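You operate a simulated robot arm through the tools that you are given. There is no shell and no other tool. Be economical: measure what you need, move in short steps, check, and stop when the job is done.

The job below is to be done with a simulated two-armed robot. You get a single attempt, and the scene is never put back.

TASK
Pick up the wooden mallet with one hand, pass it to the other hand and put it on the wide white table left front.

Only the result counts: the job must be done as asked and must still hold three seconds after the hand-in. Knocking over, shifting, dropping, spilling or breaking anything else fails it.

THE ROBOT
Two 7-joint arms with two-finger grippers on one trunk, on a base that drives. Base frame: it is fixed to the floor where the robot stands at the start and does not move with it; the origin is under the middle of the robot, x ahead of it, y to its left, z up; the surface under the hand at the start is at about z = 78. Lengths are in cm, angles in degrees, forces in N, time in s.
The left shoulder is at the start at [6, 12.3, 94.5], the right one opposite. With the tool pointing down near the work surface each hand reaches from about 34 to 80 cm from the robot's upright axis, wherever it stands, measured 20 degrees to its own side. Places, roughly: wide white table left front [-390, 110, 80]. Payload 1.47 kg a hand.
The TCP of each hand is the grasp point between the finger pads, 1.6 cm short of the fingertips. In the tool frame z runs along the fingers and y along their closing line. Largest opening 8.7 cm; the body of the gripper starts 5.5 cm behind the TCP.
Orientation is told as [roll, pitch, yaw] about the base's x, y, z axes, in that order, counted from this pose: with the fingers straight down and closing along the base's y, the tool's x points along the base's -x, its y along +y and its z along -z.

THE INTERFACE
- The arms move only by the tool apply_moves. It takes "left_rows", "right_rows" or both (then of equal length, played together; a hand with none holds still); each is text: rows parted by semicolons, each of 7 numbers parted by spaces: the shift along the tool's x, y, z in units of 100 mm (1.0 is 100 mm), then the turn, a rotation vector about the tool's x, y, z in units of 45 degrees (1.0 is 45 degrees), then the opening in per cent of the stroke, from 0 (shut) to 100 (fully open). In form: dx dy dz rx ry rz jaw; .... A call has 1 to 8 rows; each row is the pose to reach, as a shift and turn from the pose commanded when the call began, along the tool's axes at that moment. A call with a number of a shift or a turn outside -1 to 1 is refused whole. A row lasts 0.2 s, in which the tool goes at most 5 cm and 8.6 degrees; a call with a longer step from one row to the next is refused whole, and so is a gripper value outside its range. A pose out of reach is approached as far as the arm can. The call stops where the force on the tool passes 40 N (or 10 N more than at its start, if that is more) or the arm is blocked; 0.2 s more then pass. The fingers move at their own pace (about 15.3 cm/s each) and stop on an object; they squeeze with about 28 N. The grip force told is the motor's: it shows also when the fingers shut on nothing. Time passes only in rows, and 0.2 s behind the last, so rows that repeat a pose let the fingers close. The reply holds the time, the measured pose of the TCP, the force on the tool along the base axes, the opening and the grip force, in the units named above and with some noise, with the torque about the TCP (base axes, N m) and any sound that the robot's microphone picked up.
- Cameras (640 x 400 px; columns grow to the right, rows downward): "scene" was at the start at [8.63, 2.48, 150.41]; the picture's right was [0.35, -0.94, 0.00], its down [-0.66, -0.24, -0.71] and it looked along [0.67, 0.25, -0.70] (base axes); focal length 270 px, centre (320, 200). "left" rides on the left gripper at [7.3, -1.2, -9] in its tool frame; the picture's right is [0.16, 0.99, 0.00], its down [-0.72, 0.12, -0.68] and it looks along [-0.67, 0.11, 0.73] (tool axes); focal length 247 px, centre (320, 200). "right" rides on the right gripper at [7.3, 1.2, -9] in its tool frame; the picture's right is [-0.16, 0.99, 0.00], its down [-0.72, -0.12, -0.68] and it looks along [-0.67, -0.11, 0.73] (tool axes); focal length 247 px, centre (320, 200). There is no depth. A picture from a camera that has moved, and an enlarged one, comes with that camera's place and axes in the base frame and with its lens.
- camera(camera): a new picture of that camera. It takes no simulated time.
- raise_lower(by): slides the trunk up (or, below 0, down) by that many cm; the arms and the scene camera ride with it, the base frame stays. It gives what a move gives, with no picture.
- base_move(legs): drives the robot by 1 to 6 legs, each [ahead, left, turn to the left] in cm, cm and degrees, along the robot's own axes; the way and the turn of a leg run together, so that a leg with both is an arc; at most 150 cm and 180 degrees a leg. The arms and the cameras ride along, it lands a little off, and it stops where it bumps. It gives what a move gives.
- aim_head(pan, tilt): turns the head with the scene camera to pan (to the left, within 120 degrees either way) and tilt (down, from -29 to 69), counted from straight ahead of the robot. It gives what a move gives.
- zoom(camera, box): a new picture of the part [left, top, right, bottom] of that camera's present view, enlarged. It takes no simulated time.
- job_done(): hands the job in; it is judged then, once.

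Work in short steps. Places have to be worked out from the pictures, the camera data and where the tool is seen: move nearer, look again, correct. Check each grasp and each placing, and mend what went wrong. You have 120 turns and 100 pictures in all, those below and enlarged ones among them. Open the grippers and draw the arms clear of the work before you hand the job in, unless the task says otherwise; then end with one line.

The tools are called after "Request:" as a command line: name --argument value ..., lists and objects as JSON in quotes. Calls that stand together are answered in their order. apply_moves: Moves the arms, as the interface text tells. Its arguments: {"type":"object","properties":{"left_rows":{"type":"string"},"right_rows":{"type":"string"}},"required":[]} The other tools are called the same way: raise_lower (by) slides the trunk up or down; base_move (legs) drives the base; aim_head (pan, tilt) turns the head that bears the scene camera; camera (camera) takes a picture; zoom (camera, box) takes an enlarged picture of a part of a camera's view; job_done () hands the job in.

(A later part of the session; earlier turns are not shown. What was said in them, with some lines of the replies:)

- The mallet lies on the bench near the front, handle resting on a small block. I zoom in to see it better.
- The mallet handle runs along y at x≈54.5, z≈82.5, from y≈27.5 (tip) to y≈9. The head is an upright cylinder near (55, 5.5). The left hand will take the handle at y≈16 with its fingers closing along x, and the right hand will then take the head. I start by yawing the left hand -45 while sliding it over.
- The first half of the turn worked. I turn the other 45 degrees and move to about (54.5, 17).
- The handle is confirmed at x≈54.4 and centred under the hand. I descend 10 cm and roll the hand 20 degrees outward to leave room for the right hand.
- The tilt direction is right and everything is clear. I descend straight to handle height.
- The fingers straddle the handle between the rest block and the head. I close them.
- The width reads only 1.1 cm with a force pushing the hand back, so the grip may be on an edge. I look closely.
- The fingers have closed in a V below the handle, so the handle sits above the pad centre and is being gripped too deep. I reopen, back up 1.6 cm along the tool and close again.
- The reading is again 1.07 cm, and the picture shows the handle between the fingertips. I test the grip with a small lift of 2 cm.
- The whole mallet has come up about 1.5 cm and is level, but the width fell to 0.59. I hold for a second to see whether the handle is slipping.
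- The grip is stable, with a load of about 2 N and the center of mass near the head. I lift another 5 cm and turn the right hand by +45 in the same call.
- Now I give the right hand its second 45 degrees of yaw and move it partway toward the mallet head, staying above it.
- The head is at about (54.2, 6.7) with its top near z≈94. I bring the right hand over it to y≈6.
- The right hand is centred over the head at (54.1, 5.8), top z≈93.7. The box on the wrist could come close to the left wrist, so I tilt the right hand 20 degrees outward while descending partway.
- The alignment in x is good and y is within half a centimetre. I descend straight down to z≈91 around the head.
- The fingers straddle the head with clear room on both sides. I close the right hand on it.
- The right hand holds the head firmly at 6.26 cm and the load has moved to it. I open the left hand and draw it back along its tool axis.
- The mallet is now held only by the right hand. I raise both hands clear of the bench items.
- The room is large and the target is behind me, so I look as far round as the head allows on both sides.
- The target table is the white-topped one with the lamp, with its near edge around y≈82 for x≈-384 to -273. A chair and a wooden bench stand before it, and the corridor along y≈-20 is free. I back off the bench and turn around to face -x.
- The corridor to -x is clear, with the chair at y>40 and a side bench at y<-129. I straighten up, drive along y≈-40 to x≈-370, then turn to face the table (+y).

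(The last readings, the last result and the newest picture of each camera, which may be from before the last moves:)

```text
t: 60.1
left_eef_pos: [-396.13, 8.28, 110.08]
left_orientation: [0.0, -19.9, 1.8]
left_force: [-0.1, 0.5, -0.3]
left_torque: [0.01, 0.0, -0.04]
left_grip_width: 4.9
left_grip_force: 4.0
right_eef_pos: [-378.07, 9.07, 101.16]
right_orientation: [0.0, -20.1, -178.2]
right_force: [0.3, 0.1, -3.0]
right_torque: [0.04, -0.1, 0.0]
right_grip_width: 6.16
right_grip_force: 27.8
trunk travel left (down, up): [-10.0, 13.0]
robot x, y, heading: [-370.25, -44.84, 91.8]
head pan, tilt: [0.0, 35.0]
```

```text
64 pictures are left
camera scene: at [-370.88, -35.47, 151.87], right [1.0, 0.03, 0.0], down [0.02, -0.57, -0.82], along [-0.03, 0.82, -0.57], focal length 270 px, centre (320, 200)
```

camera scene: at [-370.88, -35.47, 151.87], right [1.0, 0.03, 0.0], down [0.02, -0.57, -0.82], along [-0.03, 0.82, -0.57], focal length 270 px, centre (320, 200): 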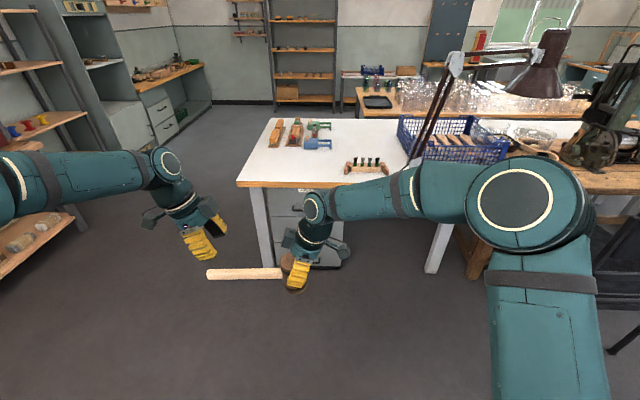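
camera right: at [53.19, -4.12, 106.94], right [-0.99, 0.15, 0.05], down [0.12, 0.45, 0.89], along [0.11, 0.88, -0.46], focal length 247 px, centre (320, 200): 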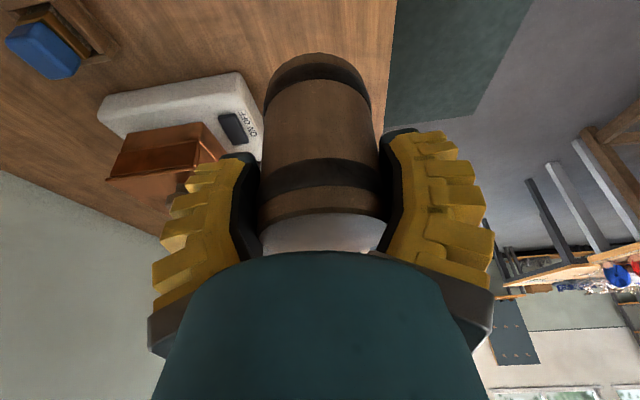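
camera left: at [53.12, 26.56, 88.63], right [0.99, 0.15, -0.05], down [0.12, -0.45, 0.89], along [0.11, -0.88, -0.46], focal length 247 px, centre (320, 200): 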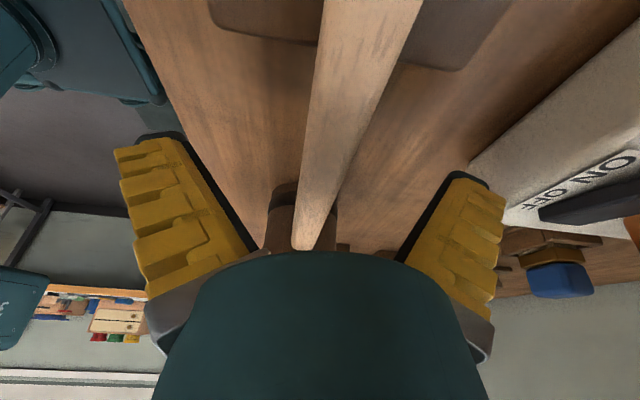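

The table's near edge is at y≈82, its left corner at x≈-418, and the top is free for x -415 to -368 and y 84 to 122. I drive most of the way in, shifting slightly left to keep the right elbow off the lamp.

Request:
base_move --legs '[[0, 0, -1.8], [65, 7, 0]]'

Request:
aim_head --pan 0 --tilt 45

Request:
camera --camera "scene"

Request:
camera --camera "right"

```text
t: 64.1
left_eef_pos: [-401.41, 73.75, 110.0]
left_orientation: [0.0, -19.8, -0.2]
left_force: [-0.3, 0.2, 0.4]
left_torque: [0.01, -0.04, 0.0]
left_grip_width: 4.9
left_grip_force: 3.7
right_eef_pos: [-383.22, 74.04, 101.11]
right_orientation: [0.0, -20.0, 179.8]
right_force: [0.5, -0.4, -1.9]
right_torque: [-0.03, -0.1, 0.0]
right_grip_width: 6.12
right_grip_force: 28.5
trunk travel left (down, up): [-10.0, 13.0]
robot x, y, heading: [-377.88, 19.66, 89.8]
head pan, tilt: [0.0, 35.0]
```

```text
t: 64.8
left_eef_pos: [-401.6, 73.84, 109.99]
left_orientation: [0.0, -19.9, -0.2]
left_force: [0.3, -0.2, 0.3]
left_torque: [0.02, -0.01, 0.0]
left_grip_width: 4.91
left_grip_force: 4.8
right_eef_pos: [-383.31, 74.01, 101.13]
right_orientation: [0.0, -20.0, 179.9]
right_force: [-0.8, 0.5, -1.8]
right_torque: [-0.02, -0.08, -0.01]
right_grip_width: 6.1
right_grip_force: 28.1
trunk travel left (down, up): [-10.0, 13.0]
robot x, y, heading: [-377.95, 19.48, 90.2]
head pan, tilt: [0.0, 45.0]
```

```text
63 pictures are left
camera scene: at [-377.67, 28.55, 150.39], right [1.0, 0.0, 0.0], down [0.0, -0.71, -0.71], along [0.0, 0.71, -0.71], focal length 270 px, centre (320, 200)
```

scene: 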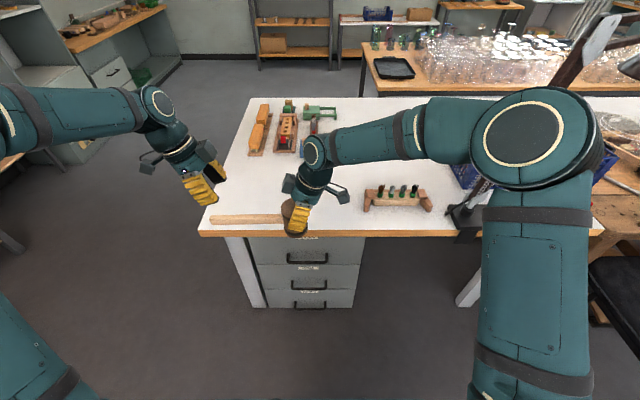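

```text
62 pictures are left
camera right: at [-373.23, 72.85, 106.95], right [-0.15, -0.99, 0.05], down [-0.45, 0.12, 0.89], along [-0.88, 0.11, -0.46], focal length 247 px, centre (320, 200)
```

right: 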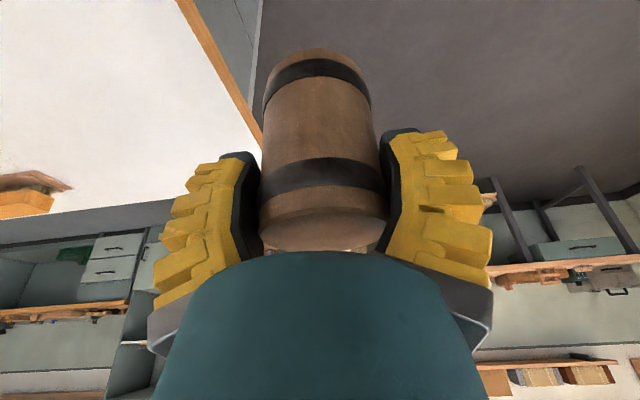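

The table top is clear to the left of the brush stand, which begins at x≈-362. The lamp post is at x≳-328, well away from the right elbow. I drive in 14 cm more.

Request:
base_move --legs '[[14, 0, 0]]'

Request:
camera --camera "scene"

```text
t: 66.1
left_eef_pos: [-401.44, 87.45, 109.91]
left_orientation: [-0.1, -19.9, 0.0]
left_force: [-0.3, 0.4, 0.6]
left_torque: [-0.05, 0.02, 0.01]
left_grip_width: 4.92
left_grip_force: 3.5
right_eef_pos: [-383.27, 87.69, 101.0]
right_orientation: [0.1, -20.0, 179.9]
right_force: [0.3, 0.8, -3.0]
right_torque: [-0.01, -0.03, 0.01]
right_grip_width: 6.13
right_grip_force: 28.4
trunk travel left (down, up): [-10.0, 13.0]
robot x, y, heading: [-377.79, 33.0, 90.0]
head pan, tilt: [0.0, 45.0]
```

```text
61 pictures are left
camera scene: at [-377.65, 42.29, 150.37], right [1.0, 0.0, 0.0], down [0.0, -0.71, -0.71], along [0.0, 0.71, -0.71], focal length 270 px, centre (320, 200)
```

scene: 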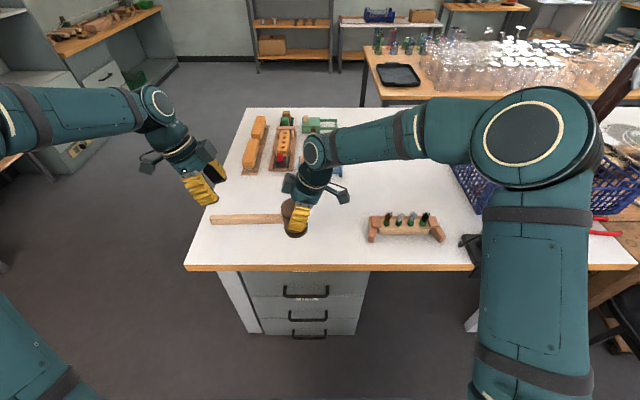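

Next I extend the right hand 9 cm forward, then lower it 9 cm over the free area.

Request:
apply_moves --right_rows "0 -0.3 0 0 0 0 0; 0 -0.6 0 0 0 0 0; 0 -0.9 0 0 0 0 0; 0.077 -0.9 0.21 0 0 0 0; 0.154 -0.9 0.42 0 0 0 0; 0.23 -0.9 0.63 0 0 0 0; 0.31 -0.9 0.846 0 0 0 0; 0.31 -0.9 0.846 0 0 0 0"

Request:
camera --camera "scene"

Request:
camera --camera "left"

Request:
camera --camera "right"

```text
t: 67.9
left_eef_pos: [-401.46, 87.43, 109.85]
left_orientation: [0.0, -19.8, -0.1]
left_force: [0.3, 0.8, 0.4]
left_torque: [-0.02, -0.01, -0.01]
left_grip_width: 4.91
left_grip_force: 4.4
right_eef_pos: [-383.18, 96.6, 92.03]
right_orientation: [0.1, -20.0, 179.9]
right_force: [0.6, -0.3, -1.9]
right_torque: [0.0, -0.05, 0.03]
right_grip_width: 6.13
right_grip_force: 27.5
trunk travel left (down, up): [-10.0, 13.0]
robot x, y, heading: [-377.83, 33.18, 89.8]
head pan, tilt: [0.0, 45.0]
```

```text
60 pictures are left
camera scene: at [-377.64, 42.1, 150.39], right [1.0, 0.0, 0.0], down [0.0, -0.71, -0.71], along [0.0, 0.71, -0.71], focal length 270 px, centre (320, 200)
```

scene: 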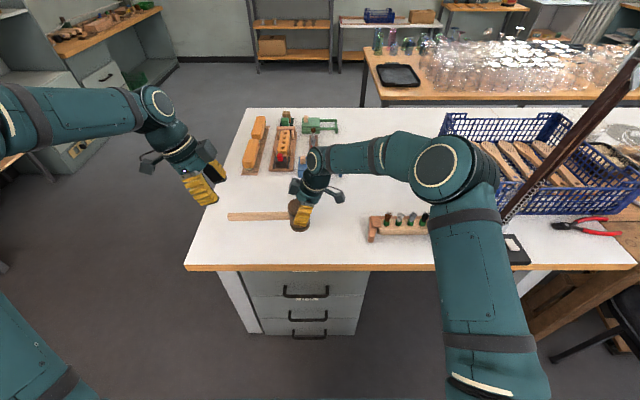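

```text
59 pictures are left
camera left: at [-411.23, 86.17, 115.9], right [-0.15, 0.99, -0.05], down [0.45, 0.11, 0.89], along [0.88, 0.11, -0.46], focal length 247 px, centre (320, 200)
```

left: 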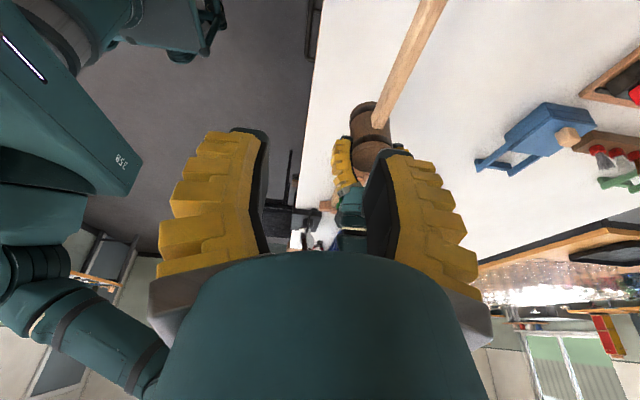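

```text
58 pictures are left
camera right: at [-373.1, 95.46, 97.85], right [-0.15, -0.99, 0.05], down [-0.45, 0.12, 0.89], along [-0.88, 0.11, -0.46], focal length 247 px, centre (320, 200)
```

right: 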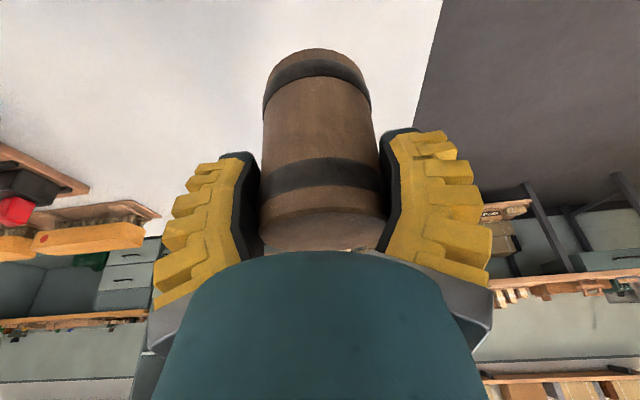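

All clear, with the head about 6 cm above the table. I lower 4 cm more, then go in small steps.

Request:
apply_moves --right_rows "0.034 0 0.094 0 0 0 0; 0.068 0 0.188 0 0 0 0; 0.102 0 0.282 0 0 0 0; 0.136 0 0.376 0 0 0 0; 0.136 0 0.376 0 0 0 0"

Request:
zoom --camera "scene" --box '[200, 150, 360, 250]'

Request:
zoom --camera "left" --box '[300, 0, 500, 240]'

```text
t: 69.1
left_eef_pos: [-401.54, 87.48, 109.88]
left_orientation: [0.0, -19.8, -0.1]
left_force: [0.4, -0.3, -0.5]
left_torque: [0.01, 0.01, -0.02]
left_grip_width: 4.92
left_grip_force: 3.8
right_eef_pos: [-383.3, 96.54, 88.02]
right_orientation: [0.0, -20.0, 179.9]
right_force: [-0.1, -0.6, -2.0]
right_torque: [-0.01, -0.07, -0.02]
right_grip_width: 6.13
right_grip_force: 27.3
trunk travel left (down, up): [-10.0, 13.0]
robot x, y, heading: [-377.5, 33.34, 89.7]
head pan, tilt: [0.0, 45.0]
```

```text
4.00 times, centred on (280, 200) of scene
camera zoom: at [-377.64, 42.12, 150.39], right [1.0, 0.0, 0.0], down [0.0, -0.71, -0.71], along [0.0, 0.71, -0.71], focal length 1081 px, centre (480, 200)
```

zoom: 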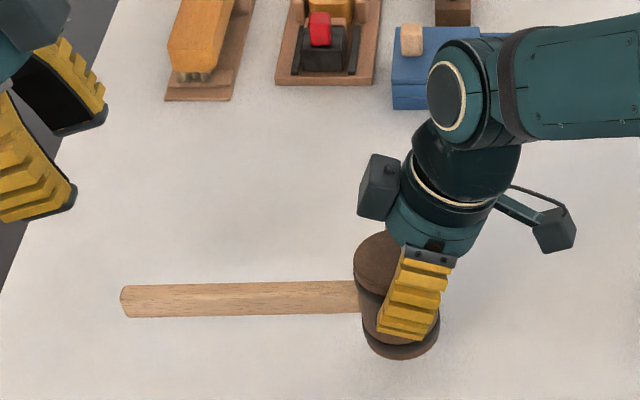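

```text
1.67 times, centred on (400, 120) of left
camera zoom: at [-411.24, 86.19, 115.89], right [-0.15, 0.99, -0.05], down [0.45, 0.11, 0.89], along [0.88, 0.11, -0.46], focal length 412 px, centre (187, 333)
```

zoom: 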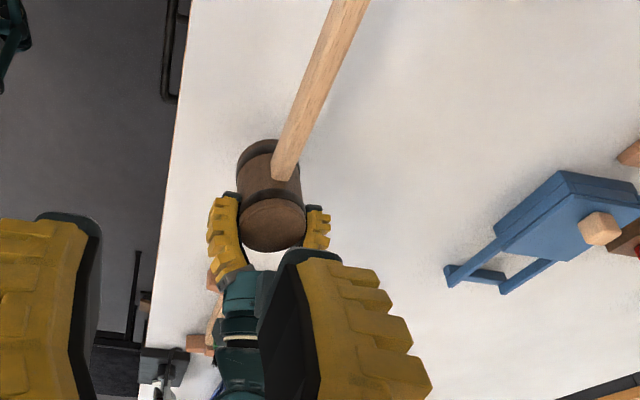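

Still about 1 to 2 cm above the table by my estimate. I lower 1.2 cm gently and check the force.

Request:
apply_moves --right_rows "0.01 0 0.028 0 0 0 0; 0.02 0 0.056 0 0 0 0; 0.03 0 0.084 0 0 0 0; 0.041 0 0.113 0 0 0 0; 0.041 0 0.113 0 0 0 0"

```text
t: 70.3
left_eef_pos: [-401.43, 87.36, 109.89]
left_orientation: [-0.1, -19.7, -0.1]
left_force: [1.0, 0.0, -0.3]
left_torque: [-0.01, -0.03, 0.0]
left_grip_width: 4.92
left_grip_force: 4.2
right_eef_pos: [-383.32, 96.55, 86.79]
right_orientation: [0.0, -19.9, 179.8]
right_force: [-0.1, 0.3, -2.9]
right_torque: [0.0, -0.11, 0.04]
right_grip_width: 6.13
right_grip_force: 27.9
trunk travel left (down, up): [-10.0, 13.0]
robot x, y, heading: [-377.55, 33.33, 89.7]
head pan, tilt: [0.0, 45.0]
```

No contact yet, so another 0.6 cm down.

Request:
apply_moves --right_rows "0.005 0 0.014 0 0 0 0; 0.01 0 0.028 0 0 0 0; 0.015 0 0.042 0 0 0 0; 0.02 0 0.056 0 0 0 0; 0.02 0 0.056 0 0 0 0"

Request:
zoom --camera "scene" --box '[240, 180, 340, 245]'

```text
t: 71.5
left_eef_pos: [-401.38, 87.37, 109.98]
left_orientation: [0.0, -19.7, -0.1]
left_force: [0.0, -0.7, 0.7]
left_torque: [-0.02, -0.01, -0.02]
left_grip_width: 4.91
left_grip_force: 4.5
right_eef_pos: [-383.4, 96.51, 86.36]
right_orientation: [0.1, -20.0, 179.9]
right_force: [0.1, 1.1, -2.5]
right_torque: [0.01, -0.11, 0.0]
right_grip_width: 6.12
right_grip_force: 27.7
trunk travel left (down, up): [-10.0, 13.0]
robot x, y, heading: [-377.58, 33.46, 89.9]
head pan, tilt: [0.0, 45.0]
```

```text
6.15 times, centred on (290, 212) of scene
camera zoom: at [-377.64, 42.13, 150.38], right [1.0, 0.0, 0.0], down [0.0, -0.71, -0.71], along [0.0, 0.71, -0.71], focal length 1662 px, centre (505, 123)
```

zoom: 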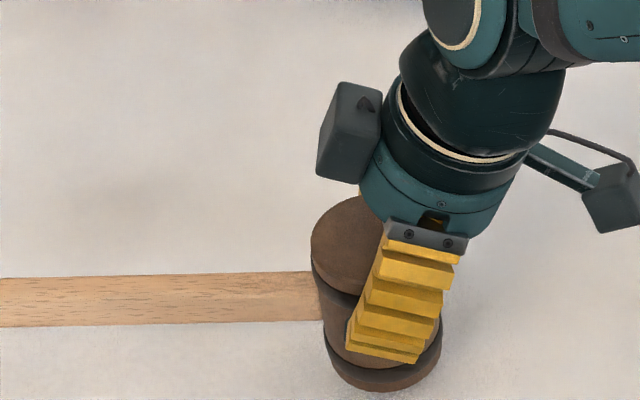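

The bottom rim is very near the table. I step another 0.5 cm.

Request:
apply_moves --right_rows "0.004 0 0.012 0 0 0 0; 0.008 0 0.024 0 0 0 0; 0.012 0 0.036 0 0 0 0; 0.017 0 0.047 0 0 0 0; 0.017 0 0.047 0 0 0 0"

```text
t: 72.7
left_eef_pos: [-401.41, 87.45, 109.97]
left_orientation: [0.0, -19.8, -0.2]
left_force: [0.2, -0.7, -0.2]
left_torque: [0.03, 0.0, 0.01]
left_grip_width: 4.9
left_grip_force: 3.5
right_eef_pos: [-383.36, 96.65, 85.9]
right_orientation: [0.0, -20.0, 179.9]
right_force: [0.0, -0.3, -2.3]
right_torque: [0.04, -0.09, -0.03]
right_grip_width: 6.14
right_grip_force: 27.8
trunk travel left (down, up): [-10.0, 13.0]
robot x, y, heading: [-377.76, 33.32, 89.9]
head pan, tilt: [0.0, 45.0]
```

Still no contact. I step another 0.8 cm.

Request:
apply_moves --right_rows "0.007 0 0.019 0 0 0 0; 0.014 0 0.038 0 0 0 0; 0.02 0 0.056 0 0 0 0; 0.027 0 0.075 0 0 0 0; 0.027 0 0.075 0 0 0 0"

Request:
zoom --camera "scene" --box '[200, 150, 360, 250]'

Request:
zoom --camera "left" --box '[300, 0, 500, 240]'

```text
t: 73.9
left_eef_pos: [-401.48, 87.42, 109.9]
left_orientation: [0.1, -19.8, -0.1]
left_force: [0.4, -0.6, -0.3]
left_torque: [0.0, 0.0, -0.01]
left_grip_width: 4.89
left_grip_force: 4.7
right_eef_pos: [-383.22, 96.57, 84.93]
right_orientation: [0.1, -19.8, 180.0]
right_force: [0.2, 0.3, -2.0]
right_torque: [-0.01, -0.07, 0.02]
right_grip_width: 6.12
right_grip_force: 27.7
trunk travel left (down, up): [-10.0, 13.0]
robot x, y, heading: [-377.27, 33.5, 89.8]
head pan, tilt: [0.0, 45.0]
```

```text
4.00 times, centred on (280, 200) of scene
camera zoom: at [-377.64, 42.13, 150.39], right [1.0, 0.0, 0.0], down [0.0, -0.71, -0.71], along [0.0, 0.71, -0.71], focal length 1081 px, centre (480, 200)
```

zoom: 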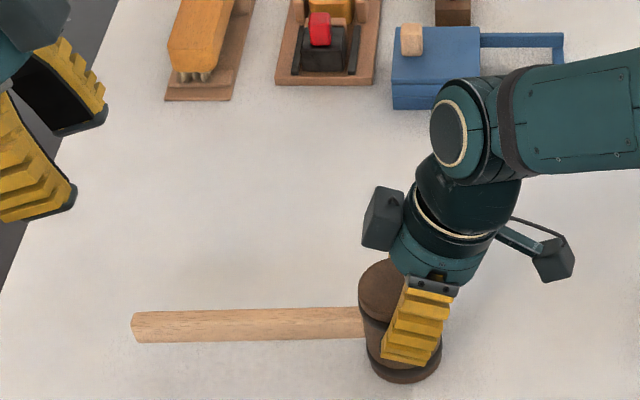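

```text
1.67 times, centred on (400, 120) of left
camera zoom: at [-411.24, 86.2, 115.89], right [-0.15, 0.99, -0.05], down [0.45, 0.11, 0.89], along [0.88, 0.11, -0.46], focal length 412 px, centre (187, 333)
```

zoom: 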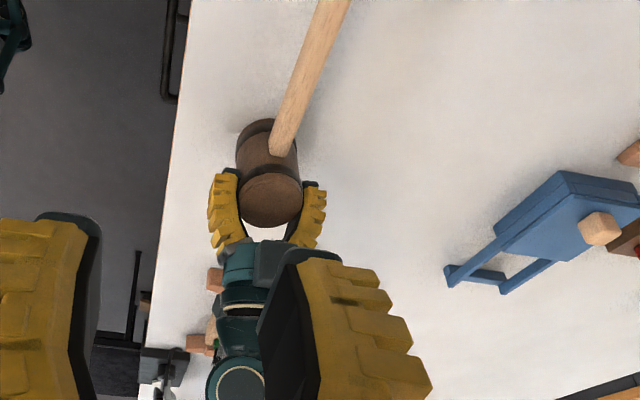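

Still hanging free, so the table may be a bit lower than 80. I continue with 1 cm in fine steps.

Request:
apply_moves --right_rows "0.007 0 0.019 0 0 0 0; 0.014 0 0.038 0 0 0 0; 0.02 0 0.056 0 0 0 0; 0.027 0 0.075 0 0 0 0; 0.034 0 0.094 0 0 0 0; 0.034 0 0.094 0 0 0 0"

Request:
zoom --camera "scene" --box '[240, 180, 340, 245]'

```text
t: 75.3
left_eef_pos: [-401.4, 87.26, 109.94]
left_orientation: [0.1, -19.8, -0.3]
left_force: [0.8, 0.1, -0.9]
left_torque: [0.02, 0.0, -0.03]
left_grip_width: 4.9
left_grip_force: 3.9
right_eef_pos: [-383.15, 96.62, 84.26]
right_orientation: [-0.3, -20.0, 179.9]
right_force: [3.7, 4.6, 29.1]
right_torque: [0.06, 0.27, -0.02]
right_grip_width: 6.29
right_grip_force: 27.9
trunk travel left (down, up): [-10.0, 13.0]
robot x, y, heading: [-377.73, 33.27, 90.2]
head pan, tilt: [0.0, 45.0]
```

```text
6.15 times, centred on (290, 212) of scene
camera zoom: at [-377.57, 41.9, 150.41], right [1.0, 0.0, 0.0], down [0.0, -0.71, -0.71], along [0.0, 0.71, -0.71], focal length 1662 px, centre (505, 123)
```

zoom: 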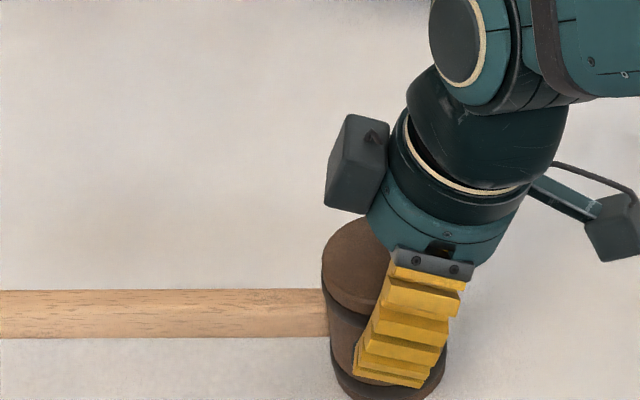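

Contact at 29 N. I ease up 0.3 cm to relieve the press, then open the right hand slowly.

Request:
apply_moves --right_rows "-0.01 0 -0.028 0 0 0 0; -0.01 0 -0.028 0 0 0 0; -0.01 0 -0.028 0 0 0 74; -0.01 0 -0.028 0 0 0 80; -0.01 0 -0.028 0 0 0 90; -0.01 0 -0.028 0 0 0 100; -0.01 0 -0.028 0 0 0 100"

Request:
zoom --camera "scene" --box '[200, 150, 360, 250]'

Request:
camera --camera "right"

```text
t: 76.9
left_eef_pos: [-401.45, 87.43, 109.94]
left_orientation: [-0.1, -19.9, -0.1]
left_force: [1.6, 0.4, -0.1]
left_torque: [0.02, -0.03, 0.03]
left_grip_width: 4.91
left_grip_force: 4.3
right_eef_pos: [-383.19, 96.57, 84.28]
right_orientation: [-0.1, -20.0, 179.8]
right_force: [0.4, 0.1, -0.5]
right_torque: [0.01, 0.0, -0.01]
right_grip_width: 8.7
right_grip_force: 0.0
trunk travel left (down, up): [-10.0, 13.0]
robot x, y, heading: [-377.89, 33.1, 89.9]
head pan, tilt: [0.0, 45.0]
```

```text
4.00 times, centred on (280, 200) of scene
camera zoom: at [-377.64, 42.11, 150.39], right [1.0, 0.0, 0.0], down [0.0, -0.71, -0.71], along [0.0, 0.71, -0.71], focal length 1081 px, centre (480, 200)
```

zoom: 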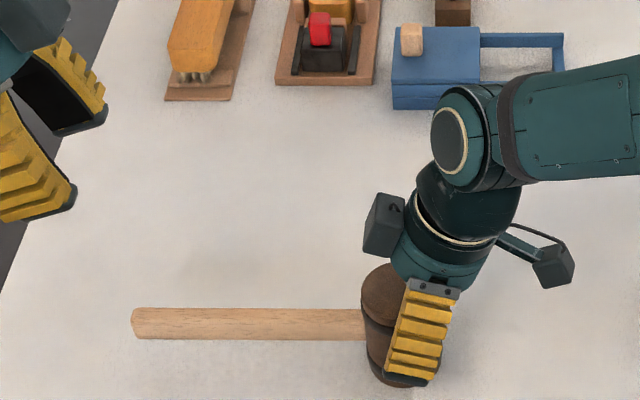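

```text
50 pictures are left
camera right: at [-373.08, 95.42, 90.18], right [-0.15, -0.99, 0.05], down [-0.45, 0.12, 0.89], along [-0.88, 0.11, -0.46], focal length 247 px, centre (320, 200)
```

right: 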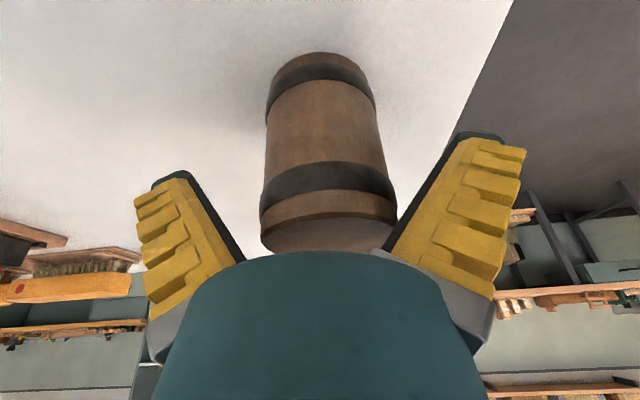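

The mallet stands on the table, released. I withdraw the right hand along its tool axis.

Request:
apply_moves --right_rows "0 0 -0.1 0 0 0 100; 0 0 -0.25 0 0 0 100; 0 0 -0.45 0 0 0 100; 0 0 -0.7 0 0 0 100; 0 0 -1.0 0 0 0 100; 0 0 -1.0 0 0 0 100"

Request:
zoom --camera "scene" --box '[180, 130, 380, 260]'

Request:
camera --camera "right"

```text
t: 78.3
left_eef_pos: [-401.38, 87.33, 109.89]
left_orientation: [0.0, -19.8, -0.1]
left_force: [0.8, -0.3, 0.6]
left_torque: [0.0, -0.02, 0.03]
left_grip_width: 4.93
left_grip_force: 3.9
right_eef_pos: [-379.79, 96.56, 93.56]
right_orientation: [0.2, -19.9, 179.9]
right_force: [-0.6, -0.4, -0.3]
right_torque: [-0.01, -0.02, 0.01]
right_grip_width: 8.7
right_grip_force: 0.0
trunk travel left (down, up): [-10.0, 13.0]
robot x, y, heading: [-377.72, 33.72, 89.9]
head pan, tilt: [0.0, 45.0]
```

```text
3.08 times, centred on (280, 195) of scene
camera zoom: at [-377.66, 42.14, 150.38], right [1.0, 0.0, 0.0], down [0.0, -0.71, -0.71], along [0.0, 0.71, -0.71], focal length 831 px, centre (443, 215)
```

zoom: 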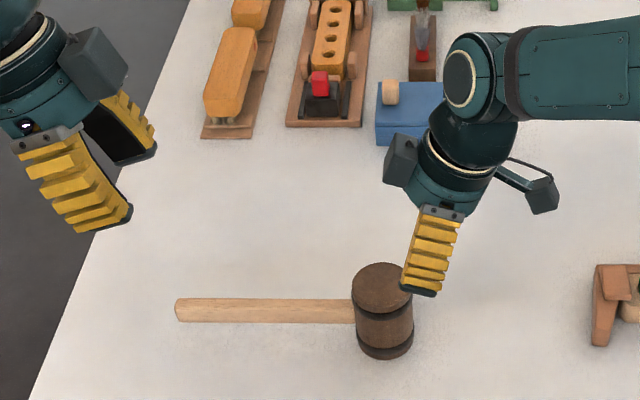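

```text
48 pictures are left
camera right: at [-369.81, 95.48, 99.42], right [-0.15, -0.99, 0.05], down [-0.45, 0.12, 0.89], along [-0.88, 0.11, -0.46], focal length 247 px, centre (320, 200)
```

right: 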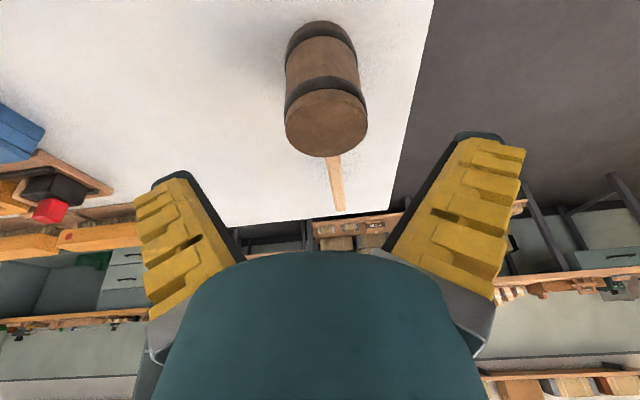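

The mallet stands stably on the white table. I raise the right hand further, open the left, and back the robot off a bit.

Request:
apply_moves --left_rows "0 0 0 0 0 0 60; 0 0 0 0 0 0 80; 0 0 0 0 0 0 100; 0 0 0 0 0 0 100; 0 0 0 0 0 0 100" --right_rows "0 0 -0.2 0 0 0 100; 0 0 -0.4 0 0 0 100; 0 0 -0.65 0 0 0 100; 0 0 -0.9 0 0 0 100; 0 0 -1.0 0 0 0 100"

Request:
base_move --legs '[[-35, 0, 0]]'

Request:
camera --camera "scene"

```text
t: 79.5
left_eef_pos: [-401.38, 87.39, 109.86]
left_orientation: [0.0, -19.8, -0.2]
left_force: [0.0, 0.3, -0.2]
left_torque: [-0.03, -0.03, 0.01]
left_grip_width: 8.68
left_grip_force: 0.1
right_eef_pos: [-376.49, 96.57, 103.13]
right_orientation: [0.0, -20.0, 179.9]
right_force: [0.5, 1.1, -0.2]
right_torque: [-0.01, 0.04, 0.01]
right_grip_width: 8.67
right_grip_force: 0.2
trunk travel left (down, up): [-10.0, 13.0]
robot x, y, heading: [-377.44, 33.5, 90.0]
head pan, tilt: [0.0, 45.0]
```

```text
t: 81.8
left_eef_pos: [-401.59, 51.99, 109.87]
left_orientation: [0.0, -19.9, -0.1]
left_force: [-0.1, -0.2, 0.7]
left_torque: [0.03, -0.02, 0.0]
left_grip_width: 8.7
left_grip_force: 0.0
right_eef_pos: [-376.52, 61.11, 103.05]
right_orientation: [0.0, -20.0, 179.8]
right_force: [-1.0, 0.1, 0.8]
right_torque: [-0.02, -0.02, -0.01]
right_grip_width: 8.7
right_grip_force: 0.0
trunk travel left (down, up): [-10.0, 13.0]
robot x, y, heading: [-377.69, -2.17, 90.1]
head pan, tilt: [0.0, 45.0]
```

```text
47 pictures are left
camera scene: at [-377.72, 6.65, 150.39], right [1.0, 0.0, 0.0], down [0.0, -0.71, -0.71], along [0.0, 0.71, -0.71], focal length 270 px, centre (320, 200)
```

scene: 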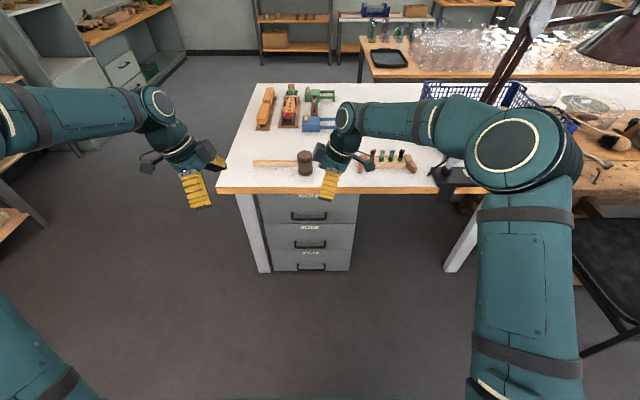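

The mallet rests on the white table, nothing else moved, and both hands are open and clear. I hand the job in.

Request:
job_done

```text
The job is handed in.
```

I picked up the mallet with the left hand, passed it to the right hand and put it down on the wide white table; in the last picture it stood upright there, with both open hands clear and nothing else visibly moved.
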